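You operate a simulated robot arm through the tools that you are given. There is no shell and no other tool.

Carry out the task below with a simulated robot arm. There is one attempt and no reset: what you move stays moved.

TASK
Oil the anvil with the black brush, then press the lump beside the slide into a tile.
Fine: stand the brush back; the tile stays in the press. Set down upright: black brush. A coat counts when it lies all over at full strength: go over it till it gets no stronger.

It is judged by the outcome, as a careful person would: the job done as asked, and still so three seconds after it is handed in. It fails if anything else is knocked over, pushed out of place, dropped, spilled or broken.

THE ROBOT
A 6-joint arm with a three-finger gripper, fixed in place. Base frame: the origin is on the floor under the middle of its stand, x ahead of it, y to its left, z up; the work surface is at about z = 720. Lengths are in mm, angles in degrees, forces in N, time in s.
It reaches about 1213 mm from its shoulder. Its first joint turns from -166.0 to 166.0 degrees. Payload 4.89 kg.
Tool frame: the origin (TCP) lies between the finger pads and is the grasp point; the fingertips stand 30 mm ahead of it; z points along the fingers, y is the line along which they close. The gripper opens to 164 mm; its body begins 125 mm behind the TCP.
Orientation is told as [roll, pitch, yaw] about the base's x, y, z axes, in that order, counted from this pose: with the fingers straight down and closing along the base's y, the tool's x points along the base's -x, its y along +y and its z along -z.

THE INTERFACE
- The arm moves only by the tool jog_arm. Its argument "increments" is a list of rows, each a list of 3 entries, a list of its own where there are three numbers: the shift along the tool's x, y, z in mm, then the turn, a rotation vector about the tool's x, y, z in degrees, then the opening, from 0 (shut) to 1 (fully open). In form: [[[tx, ty, tz], [ax, ay, az], gripper], ...]. A call has 1 to 20 rows; each row shifts and turns the commanded pose from where the row before left it, along the tool's axes as they then stand. A row lasts 0.2 s, in which the tool goes at most 50 mm and 8.6 degrees; a call with a longer step from one row to the next is refused whole, and so is a gripper value outside its range. Where a pose cannot be reached the arm comes as near as it can. A force on the tool above 50 N (or 10 N above the force at the start of the call, whichever is more), or a blocked arm, ends the call early, and 0.2 s more pass. The fingers move at their own pace (about 108 mm/s each) and stop on an object; they squeeze with about 30 N. The grip force told is the motor's: it shows also when the fingers shut on nothing. Time passes only in rows, and 0.2 s behind the last, so rows that do not move let the fingers close. It gives the time, the measured TCP pose, the force on the tool (base axes), the opening and the grip force at its end, in the units of the frame above (readings bear some noise), with the torque about the TCP (base axes, N m) and any sound that the robot's microphone picked up, and new pictures: "views" is both (left out), scene, wrist or none.
- Cameras (640 x 400 px; columns grow to the right, rows downward): "scene" is fixed at [51, -498.8, 1531.7]; the picture's right is [0.47, -0.88, 0.00], its down [-0.59, -0.31, -0.75] and it looks along [0.66, 0.35, -0.66] (base axes); focal length 335 px, centre (320, 200). "wrist" rides on the gripper at [76, -2, -152] in the tool frame; the picture's right is [0.02, 1.00, 0.00], its down [-0.88, 0.02, -0.47] and it looks along [-0.47, 0.01, 0.88] (tool axes); focal length 247 px, centre (320, 200). There is no depth. A picture from a camera that has moved, and an enlarged one, comes with that camera's place and axes in the base frame and with its lens.
- move_column(by): moves the trunk up (or, below 0, down) by that many mm; the arm rides with it, the base frame stays. It gives what a move gives, with no picture.
- enlarge(camera, box): a new picture of the part [left, top, right, bottom] of that camera's present view, enlarged. The clock stands still meanwhile.
- sign_off(): hands the job in; it is judged then, once.

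Places have to be worked out from the pictures, the camera data and where the tool is seen. Open the gripper and draw the arm clear of the work before you hand the job in, unless the task says otherwise.

The tools are called as name(argument=value, ...) on one line, values as JSON. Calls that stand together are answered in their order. jog_arm: Moves the arm, as the interface text tells. Its arguments: {"type":"object","properties":{"increments":{"type":"array","items":{"type":"array"}},"views":{"type":"string","enum":["both","scene","wrist","none"]}},"required":["increments"]} The other tools are called the same way: move_column (by) moves the trunk up or down; enlarge (camera, box) takes an enlarged picture of a part of a camera's view; sign_off () hands the job in.

At the start:

```text
time_s: 0.0
tcp_pos: [591.8, -218.1, 1175.3]
tcp_rot: [0.1, -0.1, 0.0]
contact_force: [0.6, -0.4, -0.1]
moment: [0.0, 0.0, 0.01]
opening: 163.9
grasp_force: 0.0
trunk travel left (down, up): [-50.0, 340.0]
```

scene: 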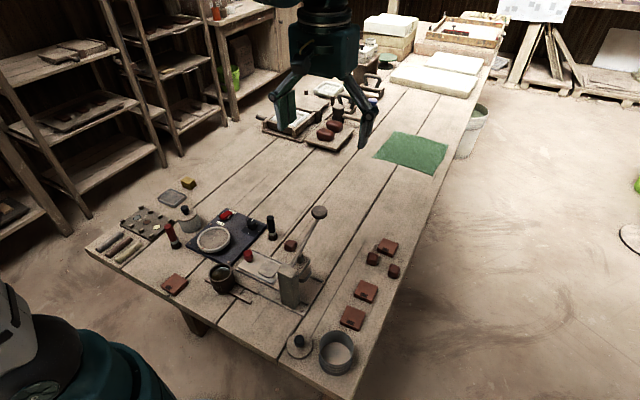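
wrist: 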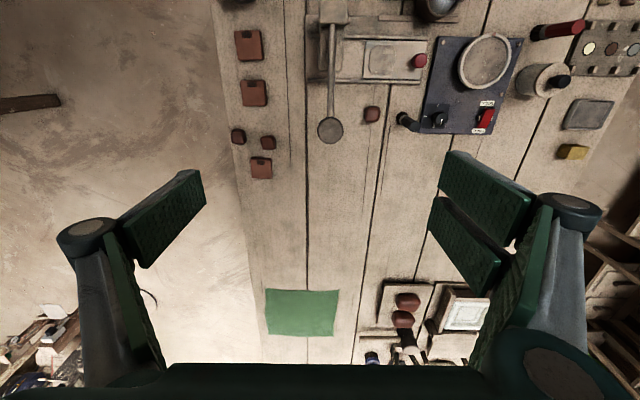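

I start by looking closer at the scene to identify the press, slide, brushes, and oil.

enlarge(camera="scene", box=[80, 170, 280, 310])

enlarge(camera="scene", box=[200, 190, 420, 380])

enlarge(camera="wrist", box=[220, 0, 460, 150])

enlarge(camera="wrist", box=[400, 0, 640, 150])

enlarge(camera="scene", box=[240, 60, 440, 190])

```text
2.86 times, centred on (180, 240) of scene
camera zoom: at [51.0, -498.8, 1531.7], right [0.47, -0.88, 0.0], down [-0.59, -0.31, -0.75], along [0.66, 0.35, -0.66], focal length 956 px, centre (720, 86)
```

zoom: 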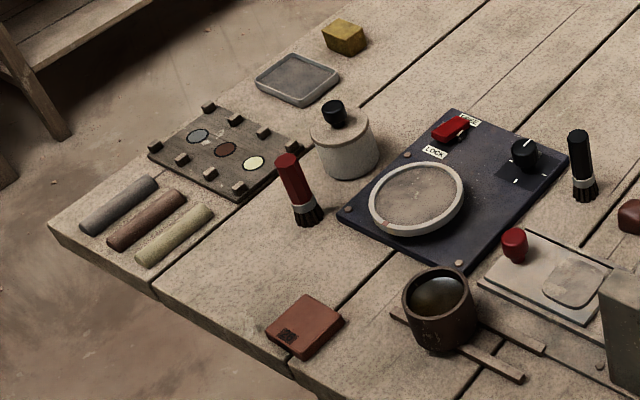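

```text
2.11 times, centred on (310, 285) of scene
camera zoom: at [51.0, -498.8, 1531.7], right [0.47, -0.88, 0.0], down [-0.59, -0.31, -0.75], along [0.66, 0.35, -0.66], focal length 705 px, centre (341, 21)
```

zoom: 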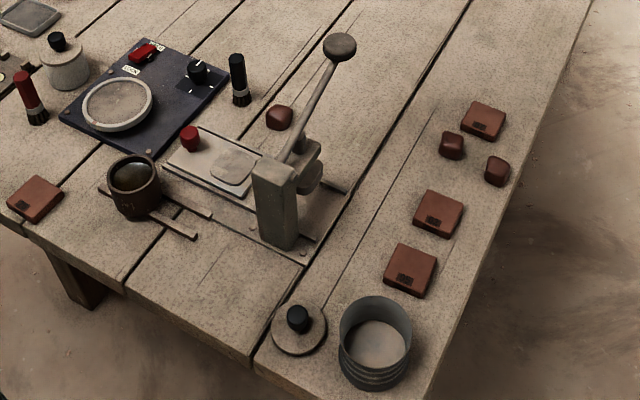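

```text
2.67 times, centred on (340, 75) of wrist
camera zoom: at [515.9, -217.8, 1328.0], right [-0.02, 1.0, 0.0], down [0.88, 0.02, 0.47], along [0.47, 0.01, -0.88], focal length 659 px, centre (267, 533)
```

zoom: 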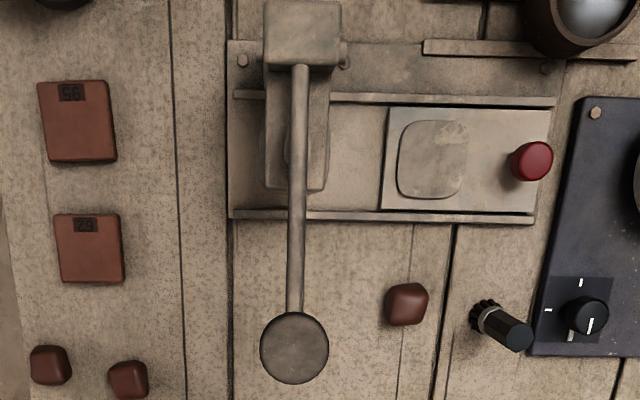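

```text
2.67 times, centred on (520, 75) of wrist
camera zoom: at [515.9, -217.8, 1328.0], right [-0.02, 1.0, 0.0], down [0.88, 0.02, 0.47], along [0.47, 0.01, -0.88], focal length 659 px, centre (-213, 533)
```

zoom: 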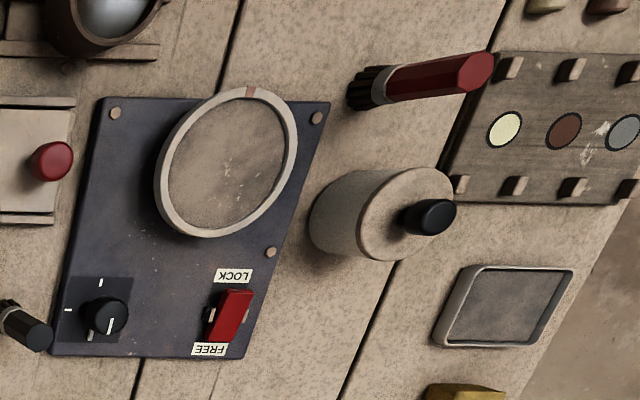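

```text
3.08 times, centred on (340, 125) of scene
camera zoom: at [51.0, -498.8, 1531.7], right [0.47, -0.88, 0.0], down [-0.59, -0.31, -0.75], along [0.66, 0.35, -0.66], focal length 1030 px, centre (258, 431)
```

zoom: 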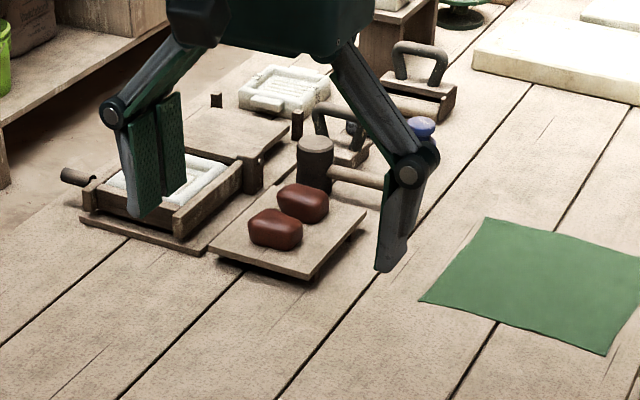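

The black brush stands near (617,-25), the anvil (rounded patch on the slide) near (503,-87), and the lump beside the slide at about (600,-100). The oil cup is near the slide, and the press lever knob is near (602,-202,937). I move back and lower to view the work area more closely.

jog_arm(increments=[[[28, 23, 20], [0, 0, 0], 0.6], [[28, 23, 20], [0, 0, 0], 0.4], [[28, 23, 20], [0, 0, 0], 0.4], [[28, 23, 20], [0, 0, 0], 0.4], [[28, 23, 20], [0, 0, 0], 0.4], [[28, 23, 20], [0, 0, 0], 0.4], [[28, 23, 20], [0, 0, 0], 0.4]], views="both")

```text
time_s: 1.6
tcp_pos: [396.7, -56.7, 1035.7]
tcp_rot: [0.0, 0.0, 0.0]
contact_force: [2.5, -0.6, -0.1]
moment: [0.07, 0.3, 0.0]
opening: 65.6
grasp_force: 0.0
trunk travel left (down, up): [-50.0, 340.0]
camera wrist: at [320.3, -57.0, 1189.1], right [-0.02, 1.0, 0.0], down [0.88, 0.02, 0.47], along [0.47, 0.01, -0.88], focal length 247 px, centre (320, 200)
```

scene: 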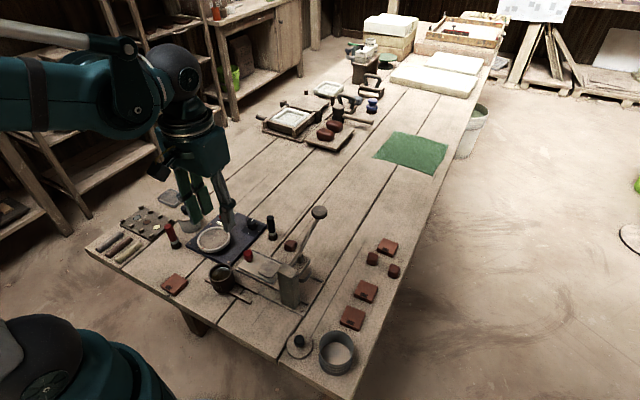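
wrist: 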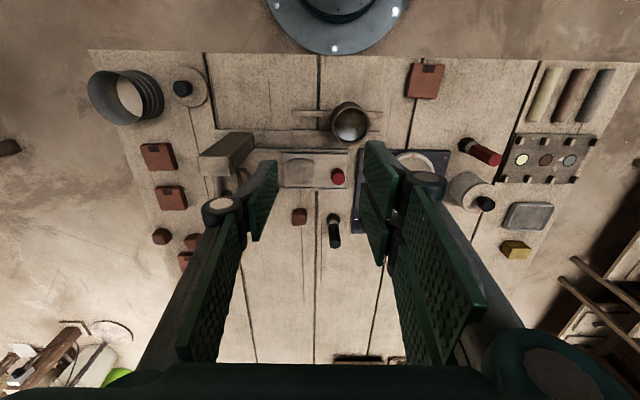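

I enlarge the wrist view to fix the brush, cup, anvil and press positions.

enlarge(camera="wrist", box=[190, 90, 390, 260])

enlarge(camera="scene", box=[200, 190, 340, 320])

```text
2.35 times, centred on (290, 175) of wrist
camera zoom: at [320.3, -57.0, 1189.1], right [-0.02, 1.0, 0.0], down [0.88, 0.02, 0.47], along [0.47, 0.01, -0.88], focal length 581 px, centre (391, 259)
```

zoom: 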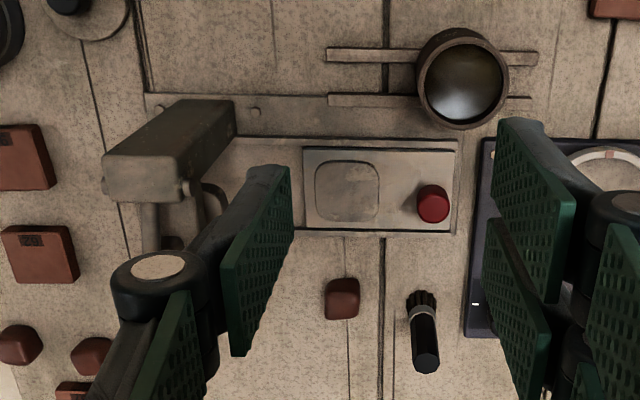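

```text
3.08 times, centred on (270, 255) of scene
camera zoom: at [51.0, -498.8, 1531.7], right [0.47, -0.88, 0.0], down [-0.59, -0.31, -0.75], along [0.66, 0.35, -0.66], focal length 1030 px, centre (474, 31)
```

zoom: 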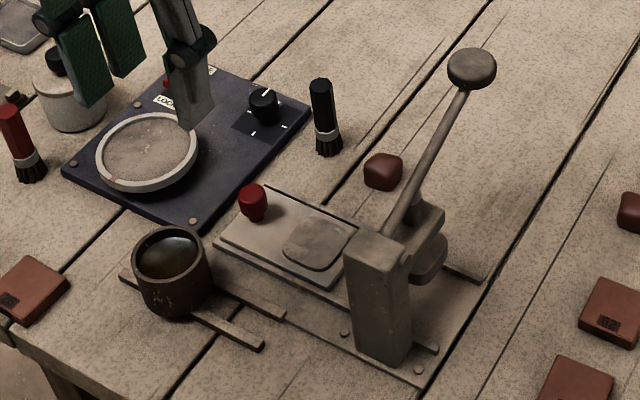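

enlarge(camera="scene", box=[200, 250, 250, 300])

enlarge(camera="scene", box=[280, 320, 370, 385])

enlarge(camera="scene", box=[255, 205, 305, 245])

enlarge(camera="scene", box=[255, 200, 335, 310])

```text
8.00 times, centred on (225, 275) of scene
camera zoom: at [51.0, -498.8, 1531.7], right [0.47, -0.88, 0.0], down [-0.59, -0.31, -0.75], along [0.66, 0.35, -0.66], focal length 2678 px, centre (1080, -400)
```

zoom: 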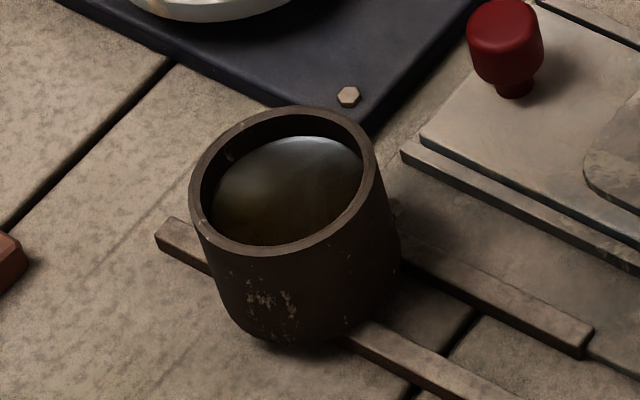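

```text
6.15 times, centred on (325, 352) of scene
camera zoom: at [51.0, -498.8, 1531.7], right [0.47, -0.88, 0.0], down [-0.59, -0.31, -0.75], along [0.66, 0.35, -0.66], focal length 2060 px, centre (289, -738)
```

zoom: 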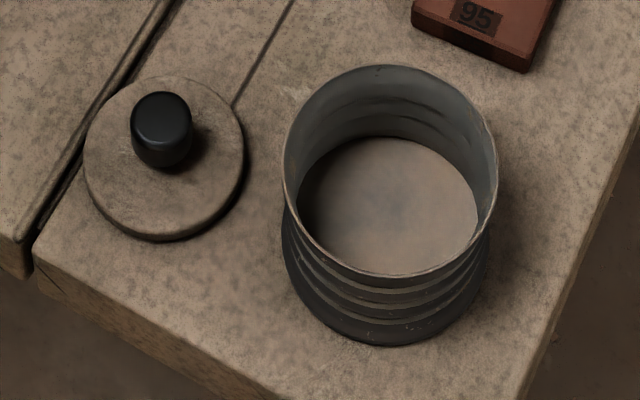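

```text
10.00 times, centred on (280, 225) of scene
camera zoom: at [51.0, -498.8, 1531.7], right [0.47, -0.88, 0.0], down [-0.59, -0.31, -0.75], along [0.66, 0.35, -0.66], focal length 3347 px, centre (720, -50)
```

zoom: 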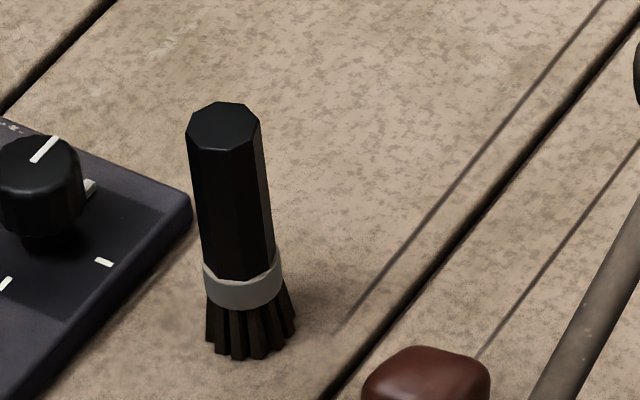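

```text
3.64 times, centred on (295, 255) of scene
camera zoom: at [51.0, -498.8, 1531.7], right [0.47, -0.88, 0.0], down [-0.59, -0.31, -0.75], along [0.66, 0.35, -0.66], focal length 1217 px, centre (411, 0)
```

zoom: 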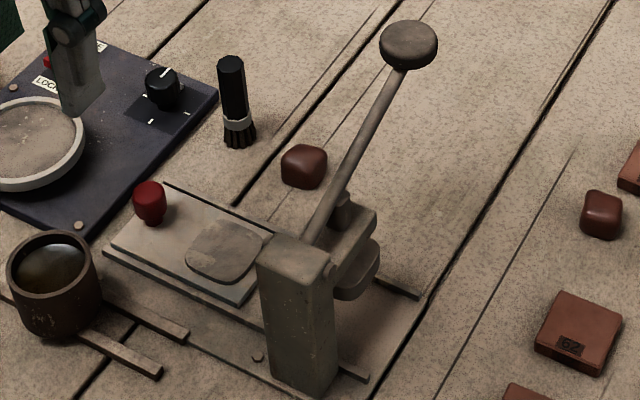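

The brush stands at about (617,-24) with its top near z 817; the cup holds oil about 20 mm below its rim (rim z ≈ 795, centre ≈ (400,-11)). I move to hover over the brush for a close alignment.

jog_arm(increments=[[[-37, 5.6, 23], [0, 0, 0], 0.4], [[-37, 5.6, 23], [0, 0, 0], 0.4], [[-37, 5.6, 23], [0, 0, 0], 0.4], [[-37, 5.6, 23], [0, 0, 0], 0.4], [[-37, 5.6, 23], [0, 0, 0], 0.4], [[-35, 5.7, 23], [0, 0, 0], 0.4], [[0, 0, 0], [0, 0, 0], 0.4]], views="both")

```text
time_s: 3.2
tcp_pos: [617.2, -22.7, 897.9]
tcp_rot: [0.0, 0.0, -0.1]
contact_force: [0.0, 0.4, 1.0]
moment: [0.02, -0.08, 0.0]
opening: 65.8
grasp_force: 0.0
trunk travel left (down, up): [-50.0, 340.0]
camera wrist: at [540.6, -22.7, 1049.9], right [-0.02, 1.0, 0.0], down [0.88, 0.02, 0.47], along [0.47, 0.01, -0.88], focal length 247 px, centre (320, 200)
```

scene: 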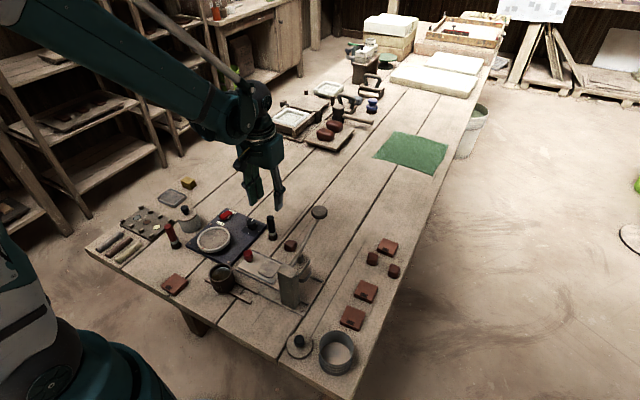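
wrist: 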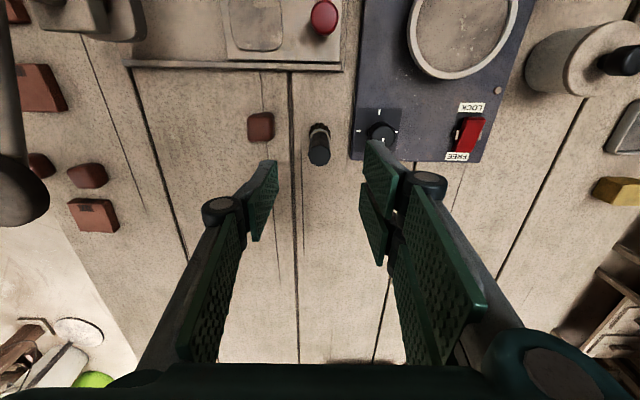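

enlarge(camera="wrist", box=[280, 100, 360, 180])

enlarge(camera="wrist", box=[190, 140, 460, 320])

```text
5.00 times, centred on (320, 140) of wrist
camera zoom: at [540.6, -22.7, 1049.9], right [-0.02, 1.0, 0.0], down [0.88, 0.02, 0.47], along [0.47, 0.01, -0.88], focal length 1235 px, centre (320, 500)
```

zoom: 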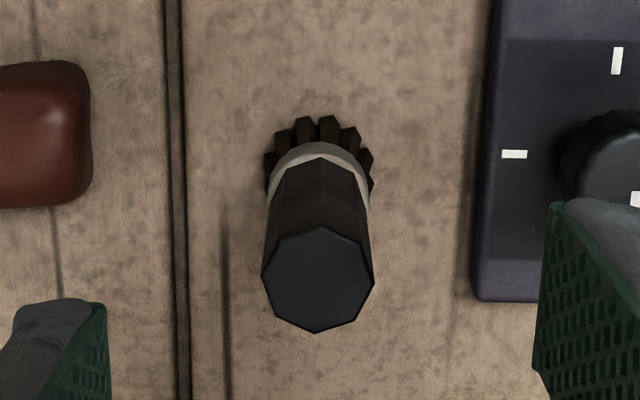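

```text
2.22 times, centred on (325, 230) of wrist
camera zoom: at [540.6, -22.7, 1049.9], right [-0.02, 1.0, 0.0], down [0.88, 0.02, 0.47], along [0.47, 0.01, -0.88], focal length 549 px, centre (309, 133)
```

zoom: 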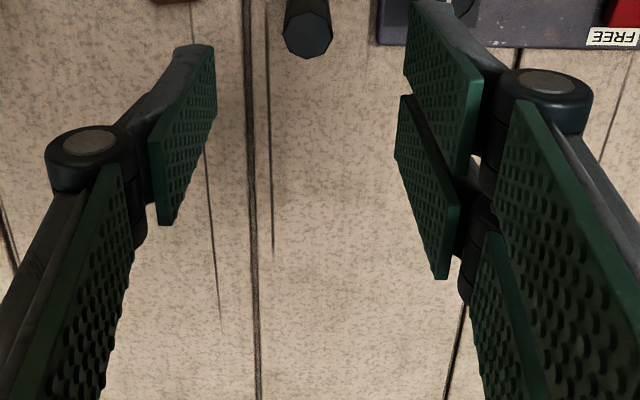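

The brush axis is at (617,-21.5), handle diameter about 22 mm, top at z≈815. I descend to TCP z≈796 and close on the handle.

jog_arm(increments=[[[0, 1.2, 34], [0, 0, 0], 0.4], [[0, 0, 34], [0, 0, 0], 0.4], [[0, 0, 34], [0, 0, 0], 0.4], [[0, 0, 0], [0, 0, 0], 0.4]], views="both")

```text
time_s: 4.2
tcp_pos: [616.8, -21.6, 794.7]
tcp_rot: [0.0, 0.0, 0.0]
contact_force: [0.0, -0.9, -0.1]
moment: [0.01, -0.04, -0.02]
opening: 65.7
grasp_force: 0.1
trunk travel left (down, up): [-50.0, 340.0]
camera wrist: at [540.2, -21.6, 947.9], right [-0.02, 1.0, 0.0], down [0.88, 0.02, 0.47], along [0.47, 0.01, -0.88], focal length 247 px, centre (320, 200)
```

scene: 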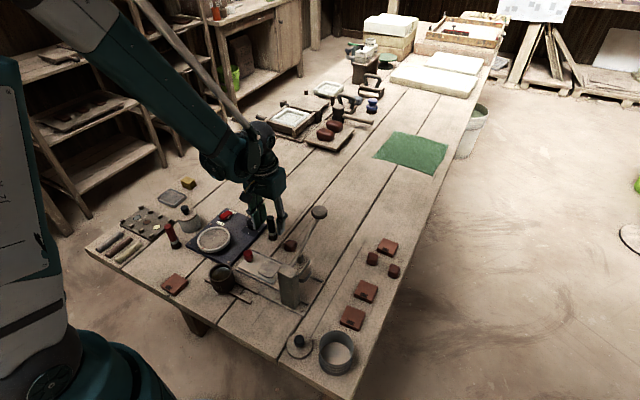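
wrist: 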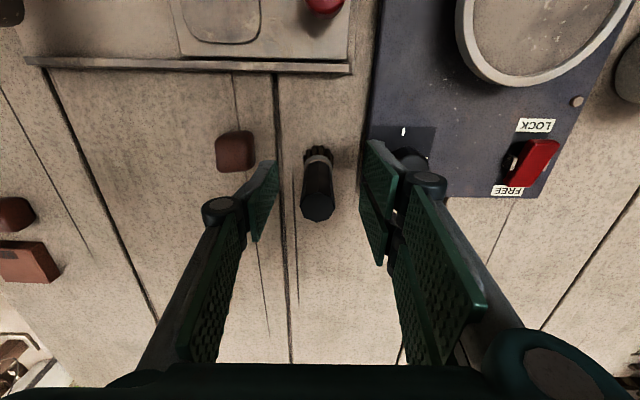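

The brush sits between the pads. I close the gripper on it.

jog_arm(increments=[[[0, 0, 0], [0, 0, 0], 0.2], [[0, 0, 0], [0, 0, 0], 0.05], [[0, 0, 0], [0, 0, 0], 0.0], [[0, 0, 0], [0, 0, 0], 0.0], [[0, 0, 0], [0, 0, 0], 0.0]], views="both")

```text
time_s: 5.4
tcp_pos: [617.4, -20.5, 794.6]
tcp_rot: [-0.1, 0.0, 0.0]
contact_force: [0.6, 0.4, 0.1]
moment: [0.02, 0.01, 0.03]
opening: 22.4
grasp_force: 29.7
trunk travel left (down, up): [-50.0, 340.0]
camera wrist: at [540.4, -21.6, 948.2], right [-0.02, 1.0, 0.0], down [0.88, 0.02, 0.47], along [0.47, 0.01, -0.88], focal length 247 px, centre (320, 200)
```

scene: 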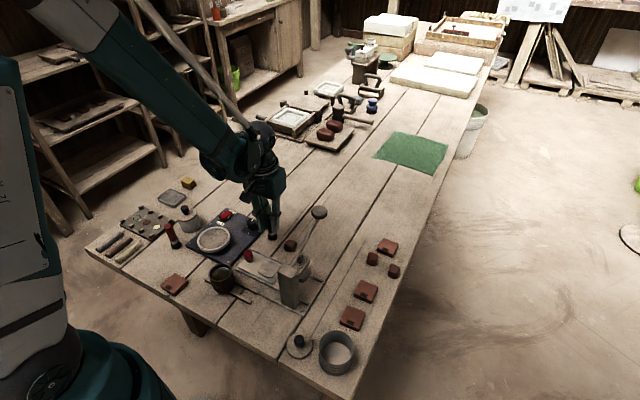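
wrist: 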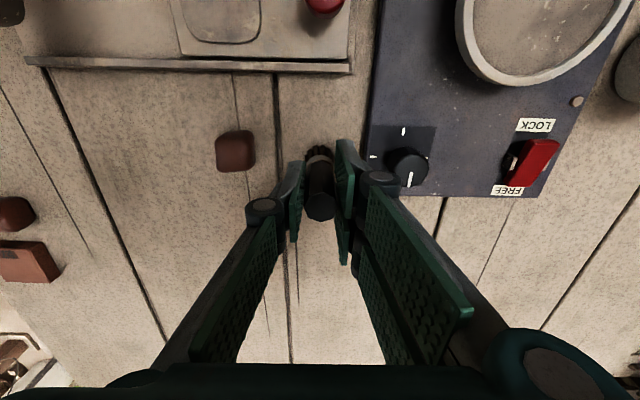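

Gripped at 22 mm with 30 N. I lift the brush and carry it above the oil cup to check alignment.

jog_arm(increments=[[[0, 0, -20], [0, 0, 0], 0.0], [[0, 0, -40], [0, 0, 0], 0.0], [[0, 0, -45], [0, 0, 0], 0.0], [[40, 2, 0], [0, 0, 0], 0.0], [[44, 2, 0], [0, 0, 0], 0.0], [[44, 2, 0], [0, 0, 0], 0.0], [[44, 2, 0], [0, 0, 0], 0.0], [[40, 2, 0], [0, 0, 0], 0.0], [[0, 0, 0], [0, 0, 0], 0.0], [[0, 0, 0], [0, 0, 0], 0.0]], views="both")

```text
time_s: 7.6
tcp_pos: [405.1, -11.0, 899.1]
tcp_rot: [0.0, 0.0, 0.1]
contact_force: [0.0, -0.7, -0.7]
moment: [0.01, -0.06, -0.02]
opening: 22.0
grasp_force: 29.9
trunk travel left (down, up): [-50.0, 340.0]
camera wrist: at [328.5, -11.7, 1052.8], right [-0.02, 1.0, 0.0], down [0.88, 0.02, 0.47], along [0.47, 0.01, -0.88], focal length 247 px, centre (320, 200)
```

scene: 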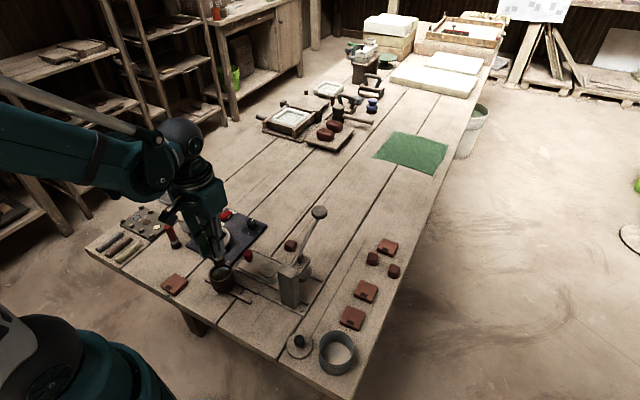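
wrist: 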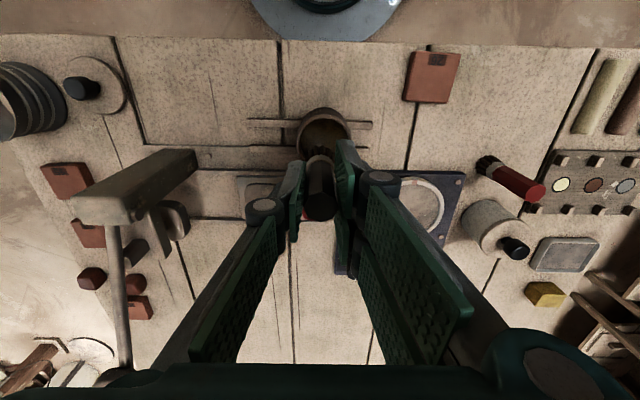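

enlarge(camera="wrist", box=[270, 90, 370, 170])

enlarge(camera="scene", box=[190, 230, 270, 300])

```text
5.00 times, centred on (320, 130) of wrist
camera zoom: at [328.5, -11.7, 1052.8], right [-0.02, 1.0, 0.0], down [0.88, 0.02, 0.47], along [0.47, 0.01, -0.88], focal length 1235 px, centre (320, 550)
```

zoom: 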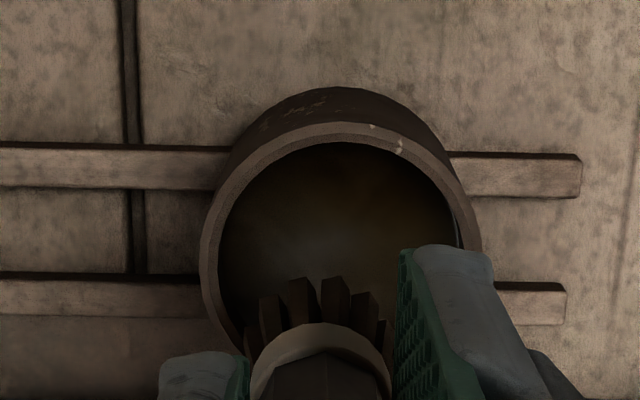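

```text
5.71 times, centred on (230, 265) of scene
camera zoom: at [51.0, -498.8, 1531.7], right [0.47, -0.88, 0.0], down [-0.59, -0.31, -0.75], along [0.66, 0.35, -0.66], focal length 1913 px, centre (834, -171)
```

zoom: 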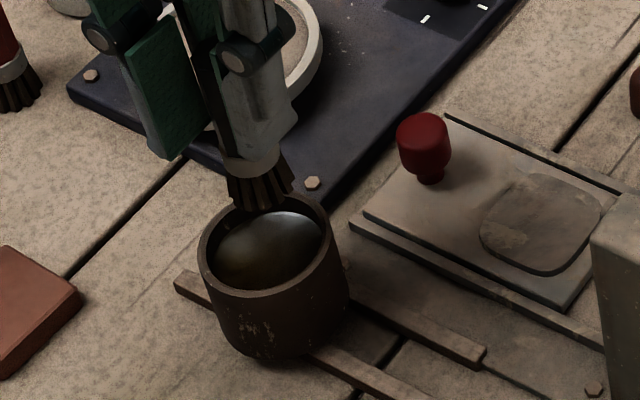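

The cup centre reads at about (400,-7) against the brush at (405,-11). I correct by (-5,+4) and lower the bristles about 15 mm into the oil, with fingertips staying above the rim.

jog_arm(increments=[[[5, 4, 0], [0, 0, 0], 0.0], [[0, 0, 20], [0, 0, 0], 0.0], [[0, 0, 22], [0, 0, 0], 0.0], [[0, 0, 20], [0, 0, 0], 0.0], [[0, 0, 0], [0, 0, 0], 0.0], [[0, 0, 0], [0, 0, 0], 0.0]], views="both")

```text
time_s: 9.0
tcp_pos: [399.9, -7.0, 838.1]
tcp_rot: [0.1, 0.1, 0.0]
contact_force: [6.9, 0.2, 22.6]
moment: [-0.01, -0.45, 0.01]
opening: 21.7
grasp_force: 30.2
trunk travel left (down, up): [-50.0, 340.0]
camera wrist: at [323.5, -7.9, 990.7], right [-0.02, 1.0, 0.0], down [0.88, 0.02, 0.47], along [0.47, 0.01, -0.88], focal length 247 px, centre (320, 200)
```

scene: 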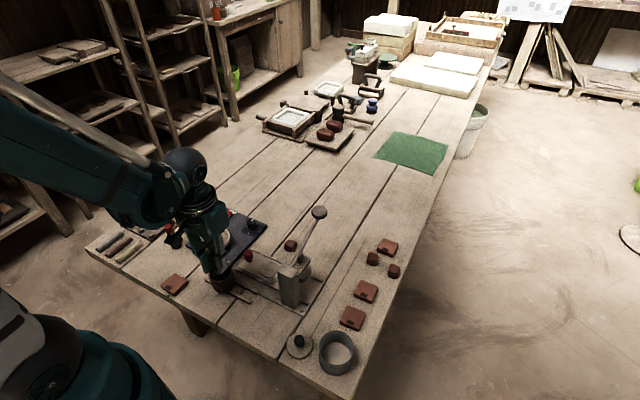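
wrist: 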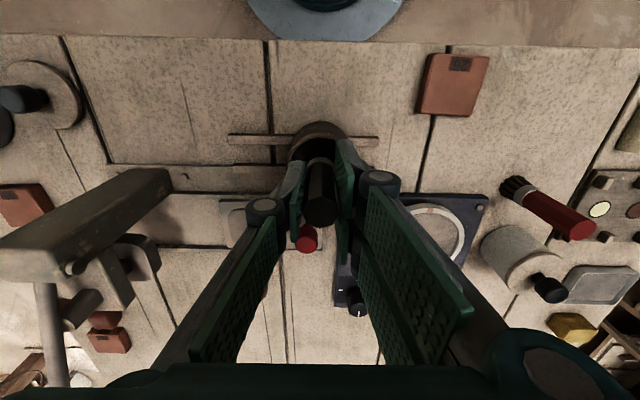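

There is a 22 N upward force, so something is touching. I look closely before moving on.

enlarge(camera="wrist", box=[270, 100, 380, 240])

enlarge(camera="scene", box=[180, 230, 260, 300])

```text
2.86 times, centred on (325, 170) of wrist
camera zoom: at [323.5, -7.9, 990.7], right [-0.02, 1.0, 0.0], down [0.88, 0.02, 0.47], along [0.47, 0.01, -0.88], focal length 706 px, centre (306, 286)
```

zoom: 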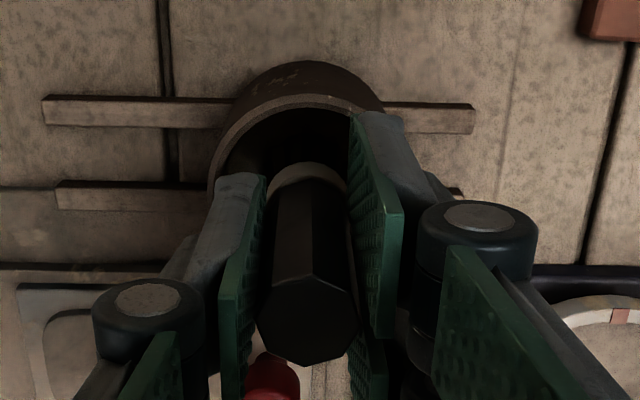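

```text
5.71 times, centred on (220, 265) of scene
camera zoom: at [51.0, -498.8, 1531.7], right [0.47, -0.88, 0.0], down [-0.59, -0.31, -0.75], along [0.66, 0.35, -0.66], focal length 1913 px, centre (891, -171)
```

zoom: 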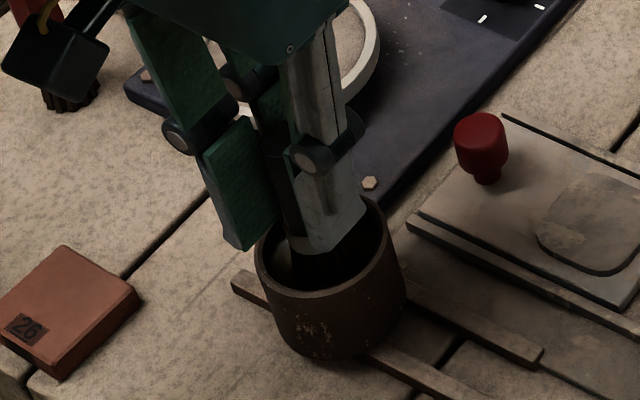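

Force and torque match the bristle tips resting on the cup's floor (contact centred on the brush axis, about 75 mm below the TCP). I lift straight up out of the cup and look at the bristles.

jog_arm(increments=[[[0, 0, -4], [0, 0, 0], 0.0], [[0, 0, -10], [0, 0, 0], 0.0], [[0, 0, -24], [0, 0, 0], 0.0], [[0, 0, -30], [0, 0, 0], 0.0], [[0, 0, 0], [0, 0, 0], 0.0]], views="both")

enlarge(camera="scene", box=[180, 220, 280, 300])

enlarge(camera="wrist", box=[270, 90, 370, 170])

```text
time_s: 10.2
tcp_pos: [399.5, -7.6, 905.1]
tcp_rot: [0.0, 0.0, 0.0]
contact_force: [-0.3, 0.0, -0.1]
moment: [0.0, 0.03, -0.05]
opening: 21.6
grasp_force: 29.8
trunk travel left (down, up): [-50.0, 340.0]
camera wrist: at [323.2, -8.2, 1059.5], right [-0.02, 1.0, 0.0], down [0.88, 0.02, 0.47], along [0.47, 0.01, -0.88], focal length 247 px, centre (320, 200)
```

scene: 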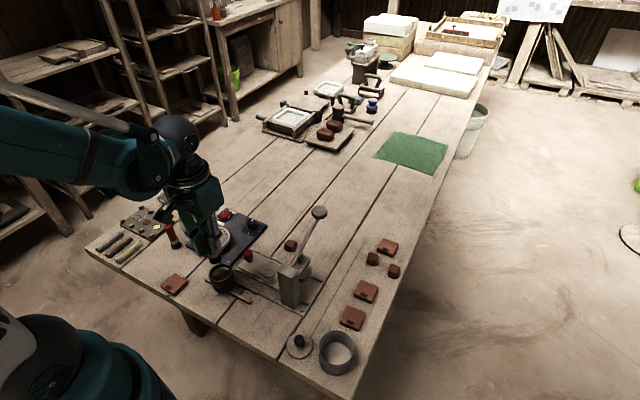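
wrist: 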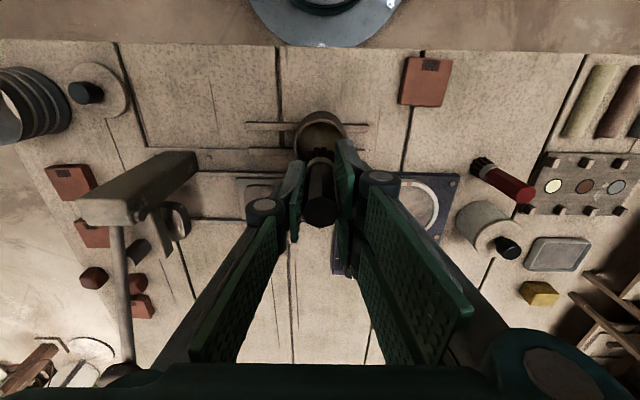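

```text
5.00 times, centred on (230, 260) of scene
camera zoom: at [51.0, -498.8, 1531.7], right [0.47, -0.88, 0.0], down [-0.59, -0.31, -0.75], along [0.66, 0.35, -0.66], focal length 1674 px, centre (770, -100)
```

zoom: 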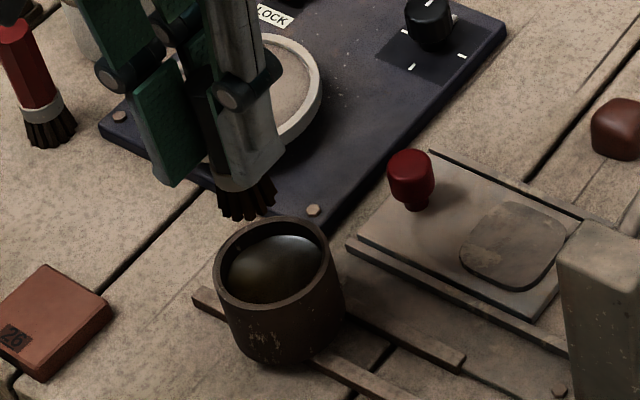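

```text
5.00 times, centred on (320, 130) of wrist
camera zoom: at [323.2, -8.2, 1059.5], right [-0.02, 1.0, 0.0], down [0.88, 0.02, 0.47], along [0.47, 0.01, -0.88], focal length 1235 px, centre (320, 550)
```

zoom: 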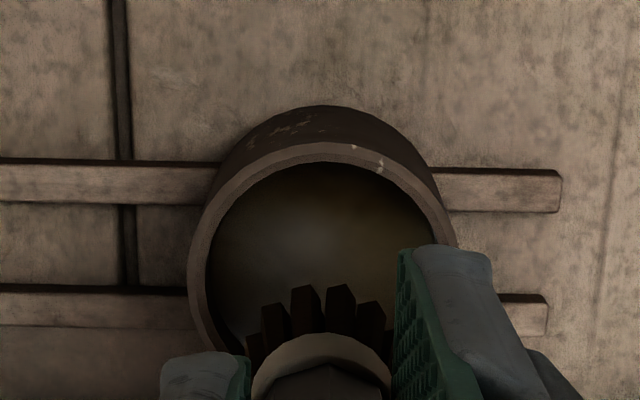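

The brush slid up about 4–5 mm in the grip (bristle tip now ≈70 mm below the TCP); the cup did not move. I now carry it over the anvil and hover to check alignment.

jog_arm(increments=[[[-34, -27, 0], [0, 0, 0], 0.0], [[-34, -27, 0], [0, 0, 0], 0.0], [[-32, -27, 0], [0, 0, 0], 0.0], [[0, 0, 25], [0, 0, 0], 0.0], [[0, 0, 25], [0, 0, 0], 0.0], [[0, 0, 0], [0, 0, 0], 0.0]], views="both")

enlarge(camera="scene", box=[230, 220, 330, 300])

enlarge(camera="wrist", box=[240, 80, 400, 220])

```text
time_s: 11.6
tcp_pos: [500.4, -87.6, 855.9]
tcp_rot: [0.0, -0.1, 0.0]
contact_force: [-0.1, -0.8, 0.4]
moment: [0.0, 0.01, -0.02]
opening: 21.6
grasp_force: 30.5
trunk travel left (down, up): [-50.0, 340.0]
camera wrist: at [423.0, -88.8, 1009.1], right [-0.02, 1.0, 0.0], down [0.88, 0.02, 0.47], along [0.47, 0.01, -0.88], focal length 247 px, centre (320, 200)
```

scene: 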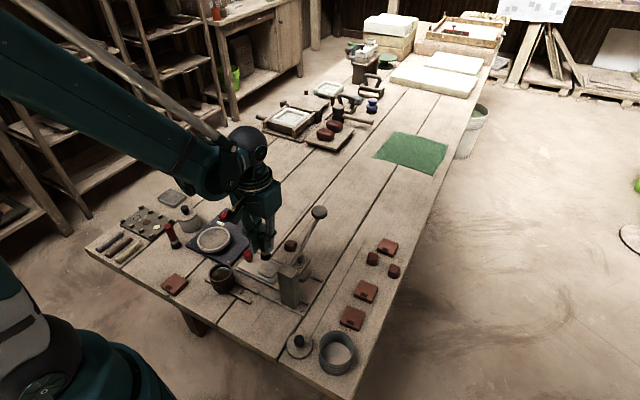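
wrist: 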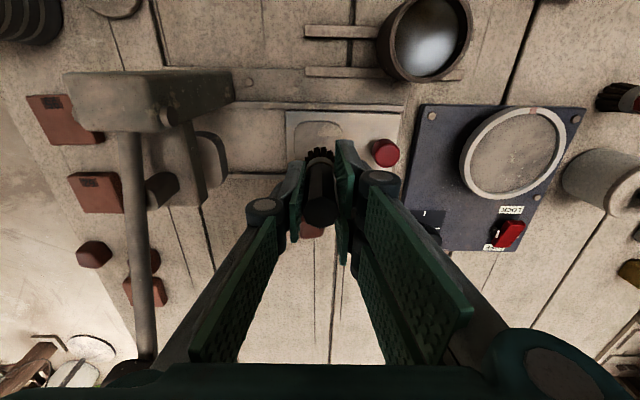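

```text
5.00 times, centred on (280, 260) of scene
camera zoom: at [51.0, -498.8, 1531.7], right [0.47, -0.88, 0.0], down [-0.59, -0.31, -0.75], along [0.66, 0.35, -0.66], focal length 1674 px, centre (520, -100)
```

zoom: 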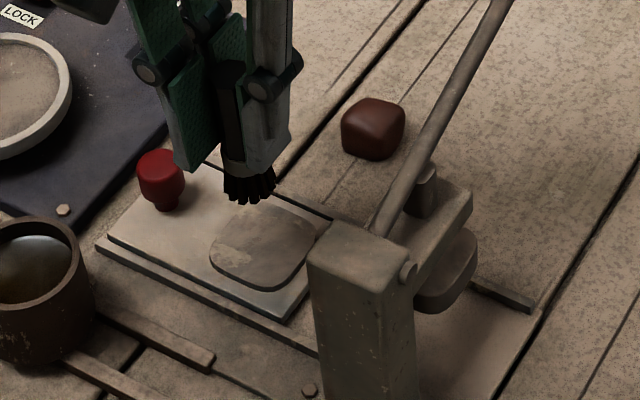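

```text
2.86 times, centred on (320, 150) of wrist
camera zoom: at [423.0, -88.8, 1009.1], right [-0.02, 1.0, 0.0], down [0.88, 0.02, 0.47], along [0.47, 0.01, -0.88], focal length 706 px, centre (320, 343)
```

zoom: 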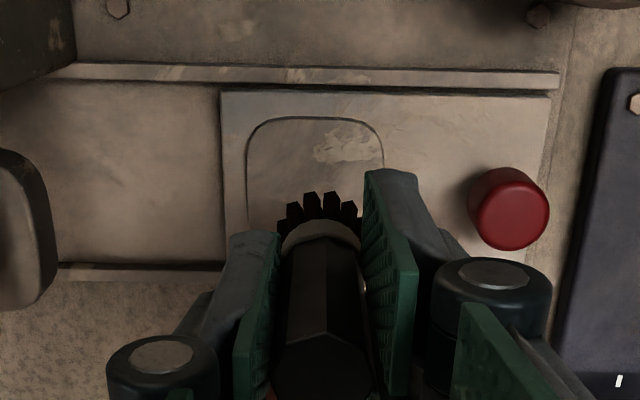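

The anvil patch is 54 mm square, centred about (499,-89.5), and the brush is over it. I lower gently toward the surface, watching the force.

jog_arm(increments=[[[0, -2, 20], [0, 0, 0], 0.0], [[0, 0, 10], [0, 0, 0], 0.0], [[0, 0, 6], [0, 0, 0], 0.0], [[0, 0, 0], [0, 0, 0], 0.0]], views="both")

enlarge(camera="scene", box=[230, 220, 330, 300])

```text
time_s: 12.6
tcp_pos: [498.8, -90.3, 820.4]
tcp_rot: [0.0, 0.0, 0.0]
contact_force: [0.3, 1.2, -0.3]
moment: [0.01, -0.03, 0.0]
opening: 21.8
grasp_force: 29.9
trunk travel left (down, up): [-50.0, 340.0]
camera wrist: at [423.0, -90.6, 973.0], right [-0.02, 1.0, 0.0], down [0.88, 0.02, 0.47], along [0.47, 0.01, -0.88], focal length 247 px, centre (320, 200)
```

scene: 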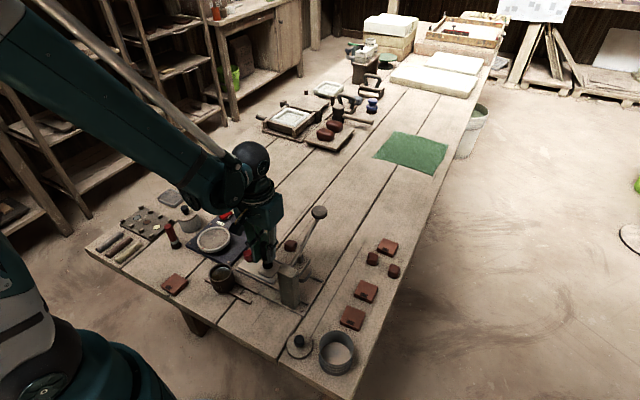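
wrist: 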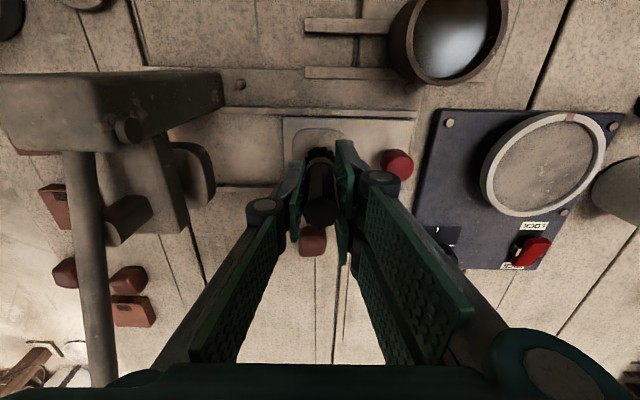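

```text
5.00 times, centred on (280, 260) of scene
camera zoom: at [51.0, -498.8, 1531.7], right [0.47, -0.88, 0.0], down [-0.59, -0.31, -0.75], along [0.66, 0.35, -0.66], focal length 1674 px, centre (520, -100)
```

zoom: 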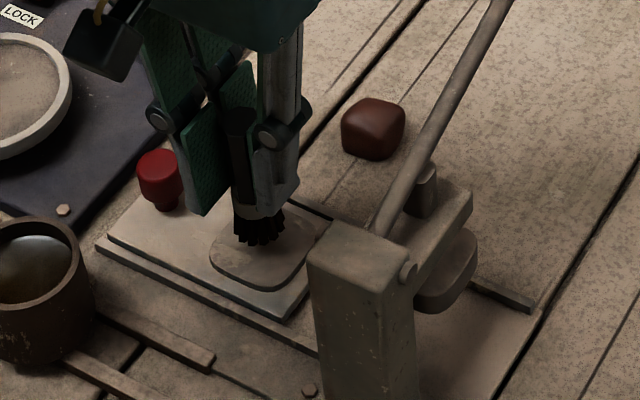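

The tips hover a few mm above the anvil with no force yet. I step down finely until a light contact shows.

jog_arm(increments=[[[0, 0, 2], [0, 0, 0], 0.0], [[0, 0, 2], [0, 0, 0], 0.0], [[0, 0, 0], [0, 0, 0], 0.0]], views="none")

```text
time_s: 13.4
tcp_pos: [499.2, -88.6, 815.5]
tcp_rot: [0.0, 0.0, 0.0]
contact_force: [0.5, 0.8, -0.7]
moment: [-0.03, -0.02, -0.01]
opening: 21.6
grasp_force: 29.5
trunk travel left (down, up): [-50.0, 340.0]
```

Still free at TCP z 815.5. I continue in 2 mm steps.

jog_arm(increments=[[[0, 0, 2], [0, 0, 0], 0.0], [[0, 0, 1], [0, 0, 0], 0.0], [[0, 0, 0], [0, 0, 0], 0.0]], views="scene")

enlarge(camera="scene", box=[250, 240, 310, 290])

```text
time_s: 14.2
tcp_pos: [498.1, -90.5, 812.8]
tcp_rot: [0.1, 0.0, 0.0]
contact_force: [-1.1, 0.0, -0.1]
moment: [0.01, -0.02, -0.03]
opening: 21.4
grasp_force: 30.3
trunk travel left (down, up): [-50.0, 340.0]
```

scene: 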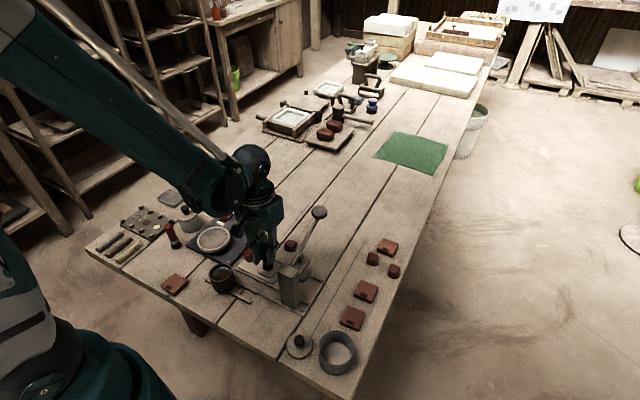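

```text
8.00 times, centred on (280, 265) of scene
camera zoom: at [51.0, -498.8, 1531.7], right [0.47, -0.88, 0.0], down [-0.59, -0.31, -0.75], along [0.66, 0.35, -0.66], focal length 2678 px, centre (640, -320)
```

zoom: 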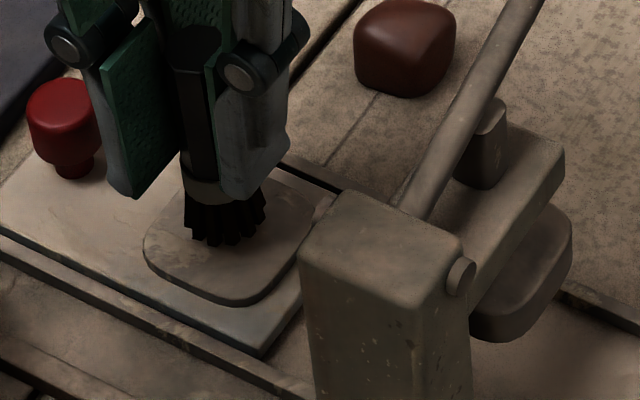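

jog_arm(increments=[[[0, 0, 1.5], [0, 0, 0], 0.0], [[0, 0, 1.5], [0, 0, 0], 0.0], [[0, 0, 0], [0, 0, 0], 0.0]], views="none")

```text
time_s: 15.0
tcp_pos: [499.6, -89.6, 809.1]
tcp_rot: [0.0, 0.0, 0.0]
contact_force: [-0.7, -0.4, -1.5]
moment: [0.03, 0.01, 0.0]
opening: 21.4
grasp_force: 30.3
trunk travel left (down, up): [-50.0, 340.0]
```

No contact at z 809; I keep stepping down slightly.

jog_arm(increments=[[[0, 0, 1.5], [0, 0, 0], 0.0], [[0, 0, 1.0], [0, 0, 0], 0.0], [[0, 0, 0], [0, 0, 0], 0.0]], views="wrist")

enlarge(camera="scene", box=[250, 240, 310, 290])

enlarge(camera="wrist", box=[260, 100, 380, 200])

```text
time_s: 15.8
tcp_pos: [499.8, -89.9, 808.2]
tcp_rot: [0.0, 0.0, 0.0]
contact_force: [0.4, 0.3, -0.4]
moment: [0.01, 0.04, -0.01]
opening: 21.8
grasp_force: 29.6
trunk travel left (down, up): [-50.0, 340.0]
camera wrist: at [423.3, -90.8, 960.5], right [-0.02, 1.0, 0.0], down [0.88, 0.02, 0.47], along [0.47, 0.01, -0.88], focal length 247 px, centre (320, 200)
```

wrist: 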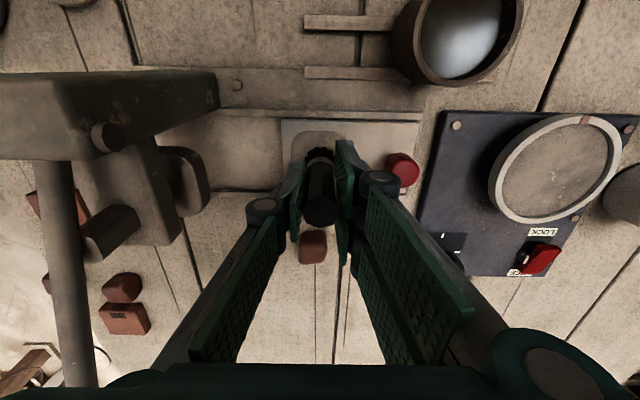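

```text
8.00 times, centred on (280, 265) of scene
camera zoom: at [51.0, -498.8, 1531.7], right [0.47, -0.88, 0.0], down [-0.59, -0.31, -0.75], along [0.66, 0.35, -0.66], focal length 2678 px, centre (640, -320)
```

zoom: 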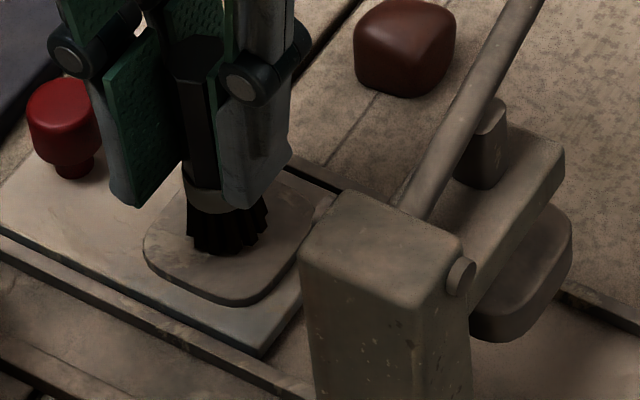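

```text
4.00 times, centred on (320, 150) of wrist
camera zoom: at [423.3, -90.8, 960.5], right [-0.02, 1.0, 0.0], down [0.88, 0.02, 0.47], along [0.47, 0.01, -0.88], focal length 988 px, centre (320, 400)
```

zoom: 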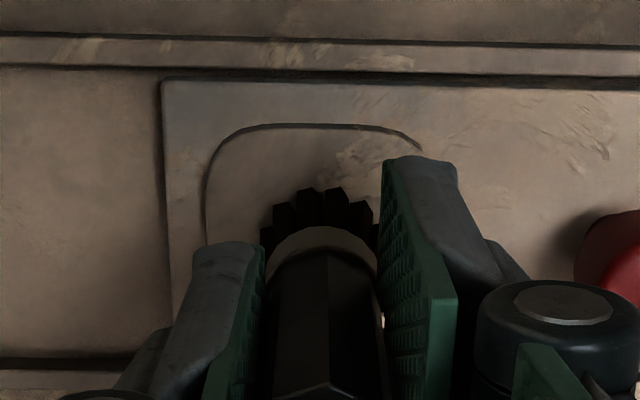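

jog_arm(increments=[[[0, 0, 1.0], [0, 0, 0], 0.0], [[0, 0, 1.0], [0, 0, 0], 0.0], [[0, 0, 0], [0, 0, 0], 0.0]], views="none")

```text
time_s: 16.6
tcp_pos: [499.4, -89.0, 806.1]
tcp_rot: [0.0, 0.1, 0.0]
contact_force: [0.0, -0.9, -0.8]
moment: [0.01, -0.04, 0.03]
opening: 21.3
grasp_force: 30.2
trunk travel left (down, up): [-50.0, 340.0]
```

jog_arm(increments=[[[0, 0, 1.0], [0, 0, 0], 0.0], [[0, 0, 1.0], [0, 0, 0], 0.0], [[0, 0, 0], [0, 0, 0], 0.0]], views="scene")

enlarge(camera="scene", box=[250, 240, 310, 290])

```text
time_s: 17.4
tcp_pos: [498.4, -89.7, 803.5]
tcp_rot: [-0.1, 0.1, 0.0]
contact_force: [3.1, 0.0, 24.9]
moment: [-0.02, -0.02, -0.03]
opening: 21.8
grasp_force: 29.9
trunk travel left (down, up): [-50.0, 340.0]
```

scene: 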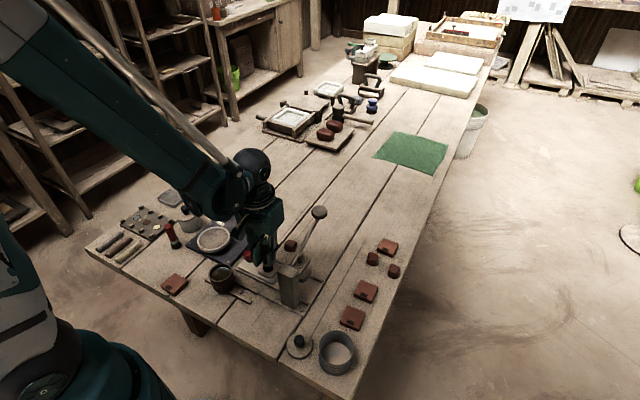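

```text
8.00 times, centred on (280, 265) of scene
camera zoom: at [51.0, -498.8, 1531.7], right [0.47, -0.88, 0.0], down [-0.59, -0.31, -0.75], along [0.66, 0.35, -0.66], focal length 2678 px, centre (640, -320)
```

zoom: 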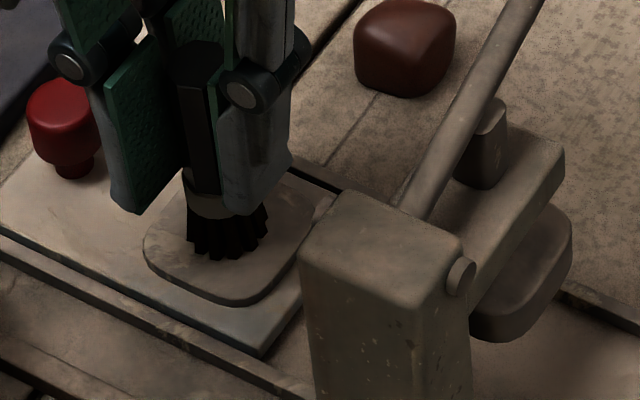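

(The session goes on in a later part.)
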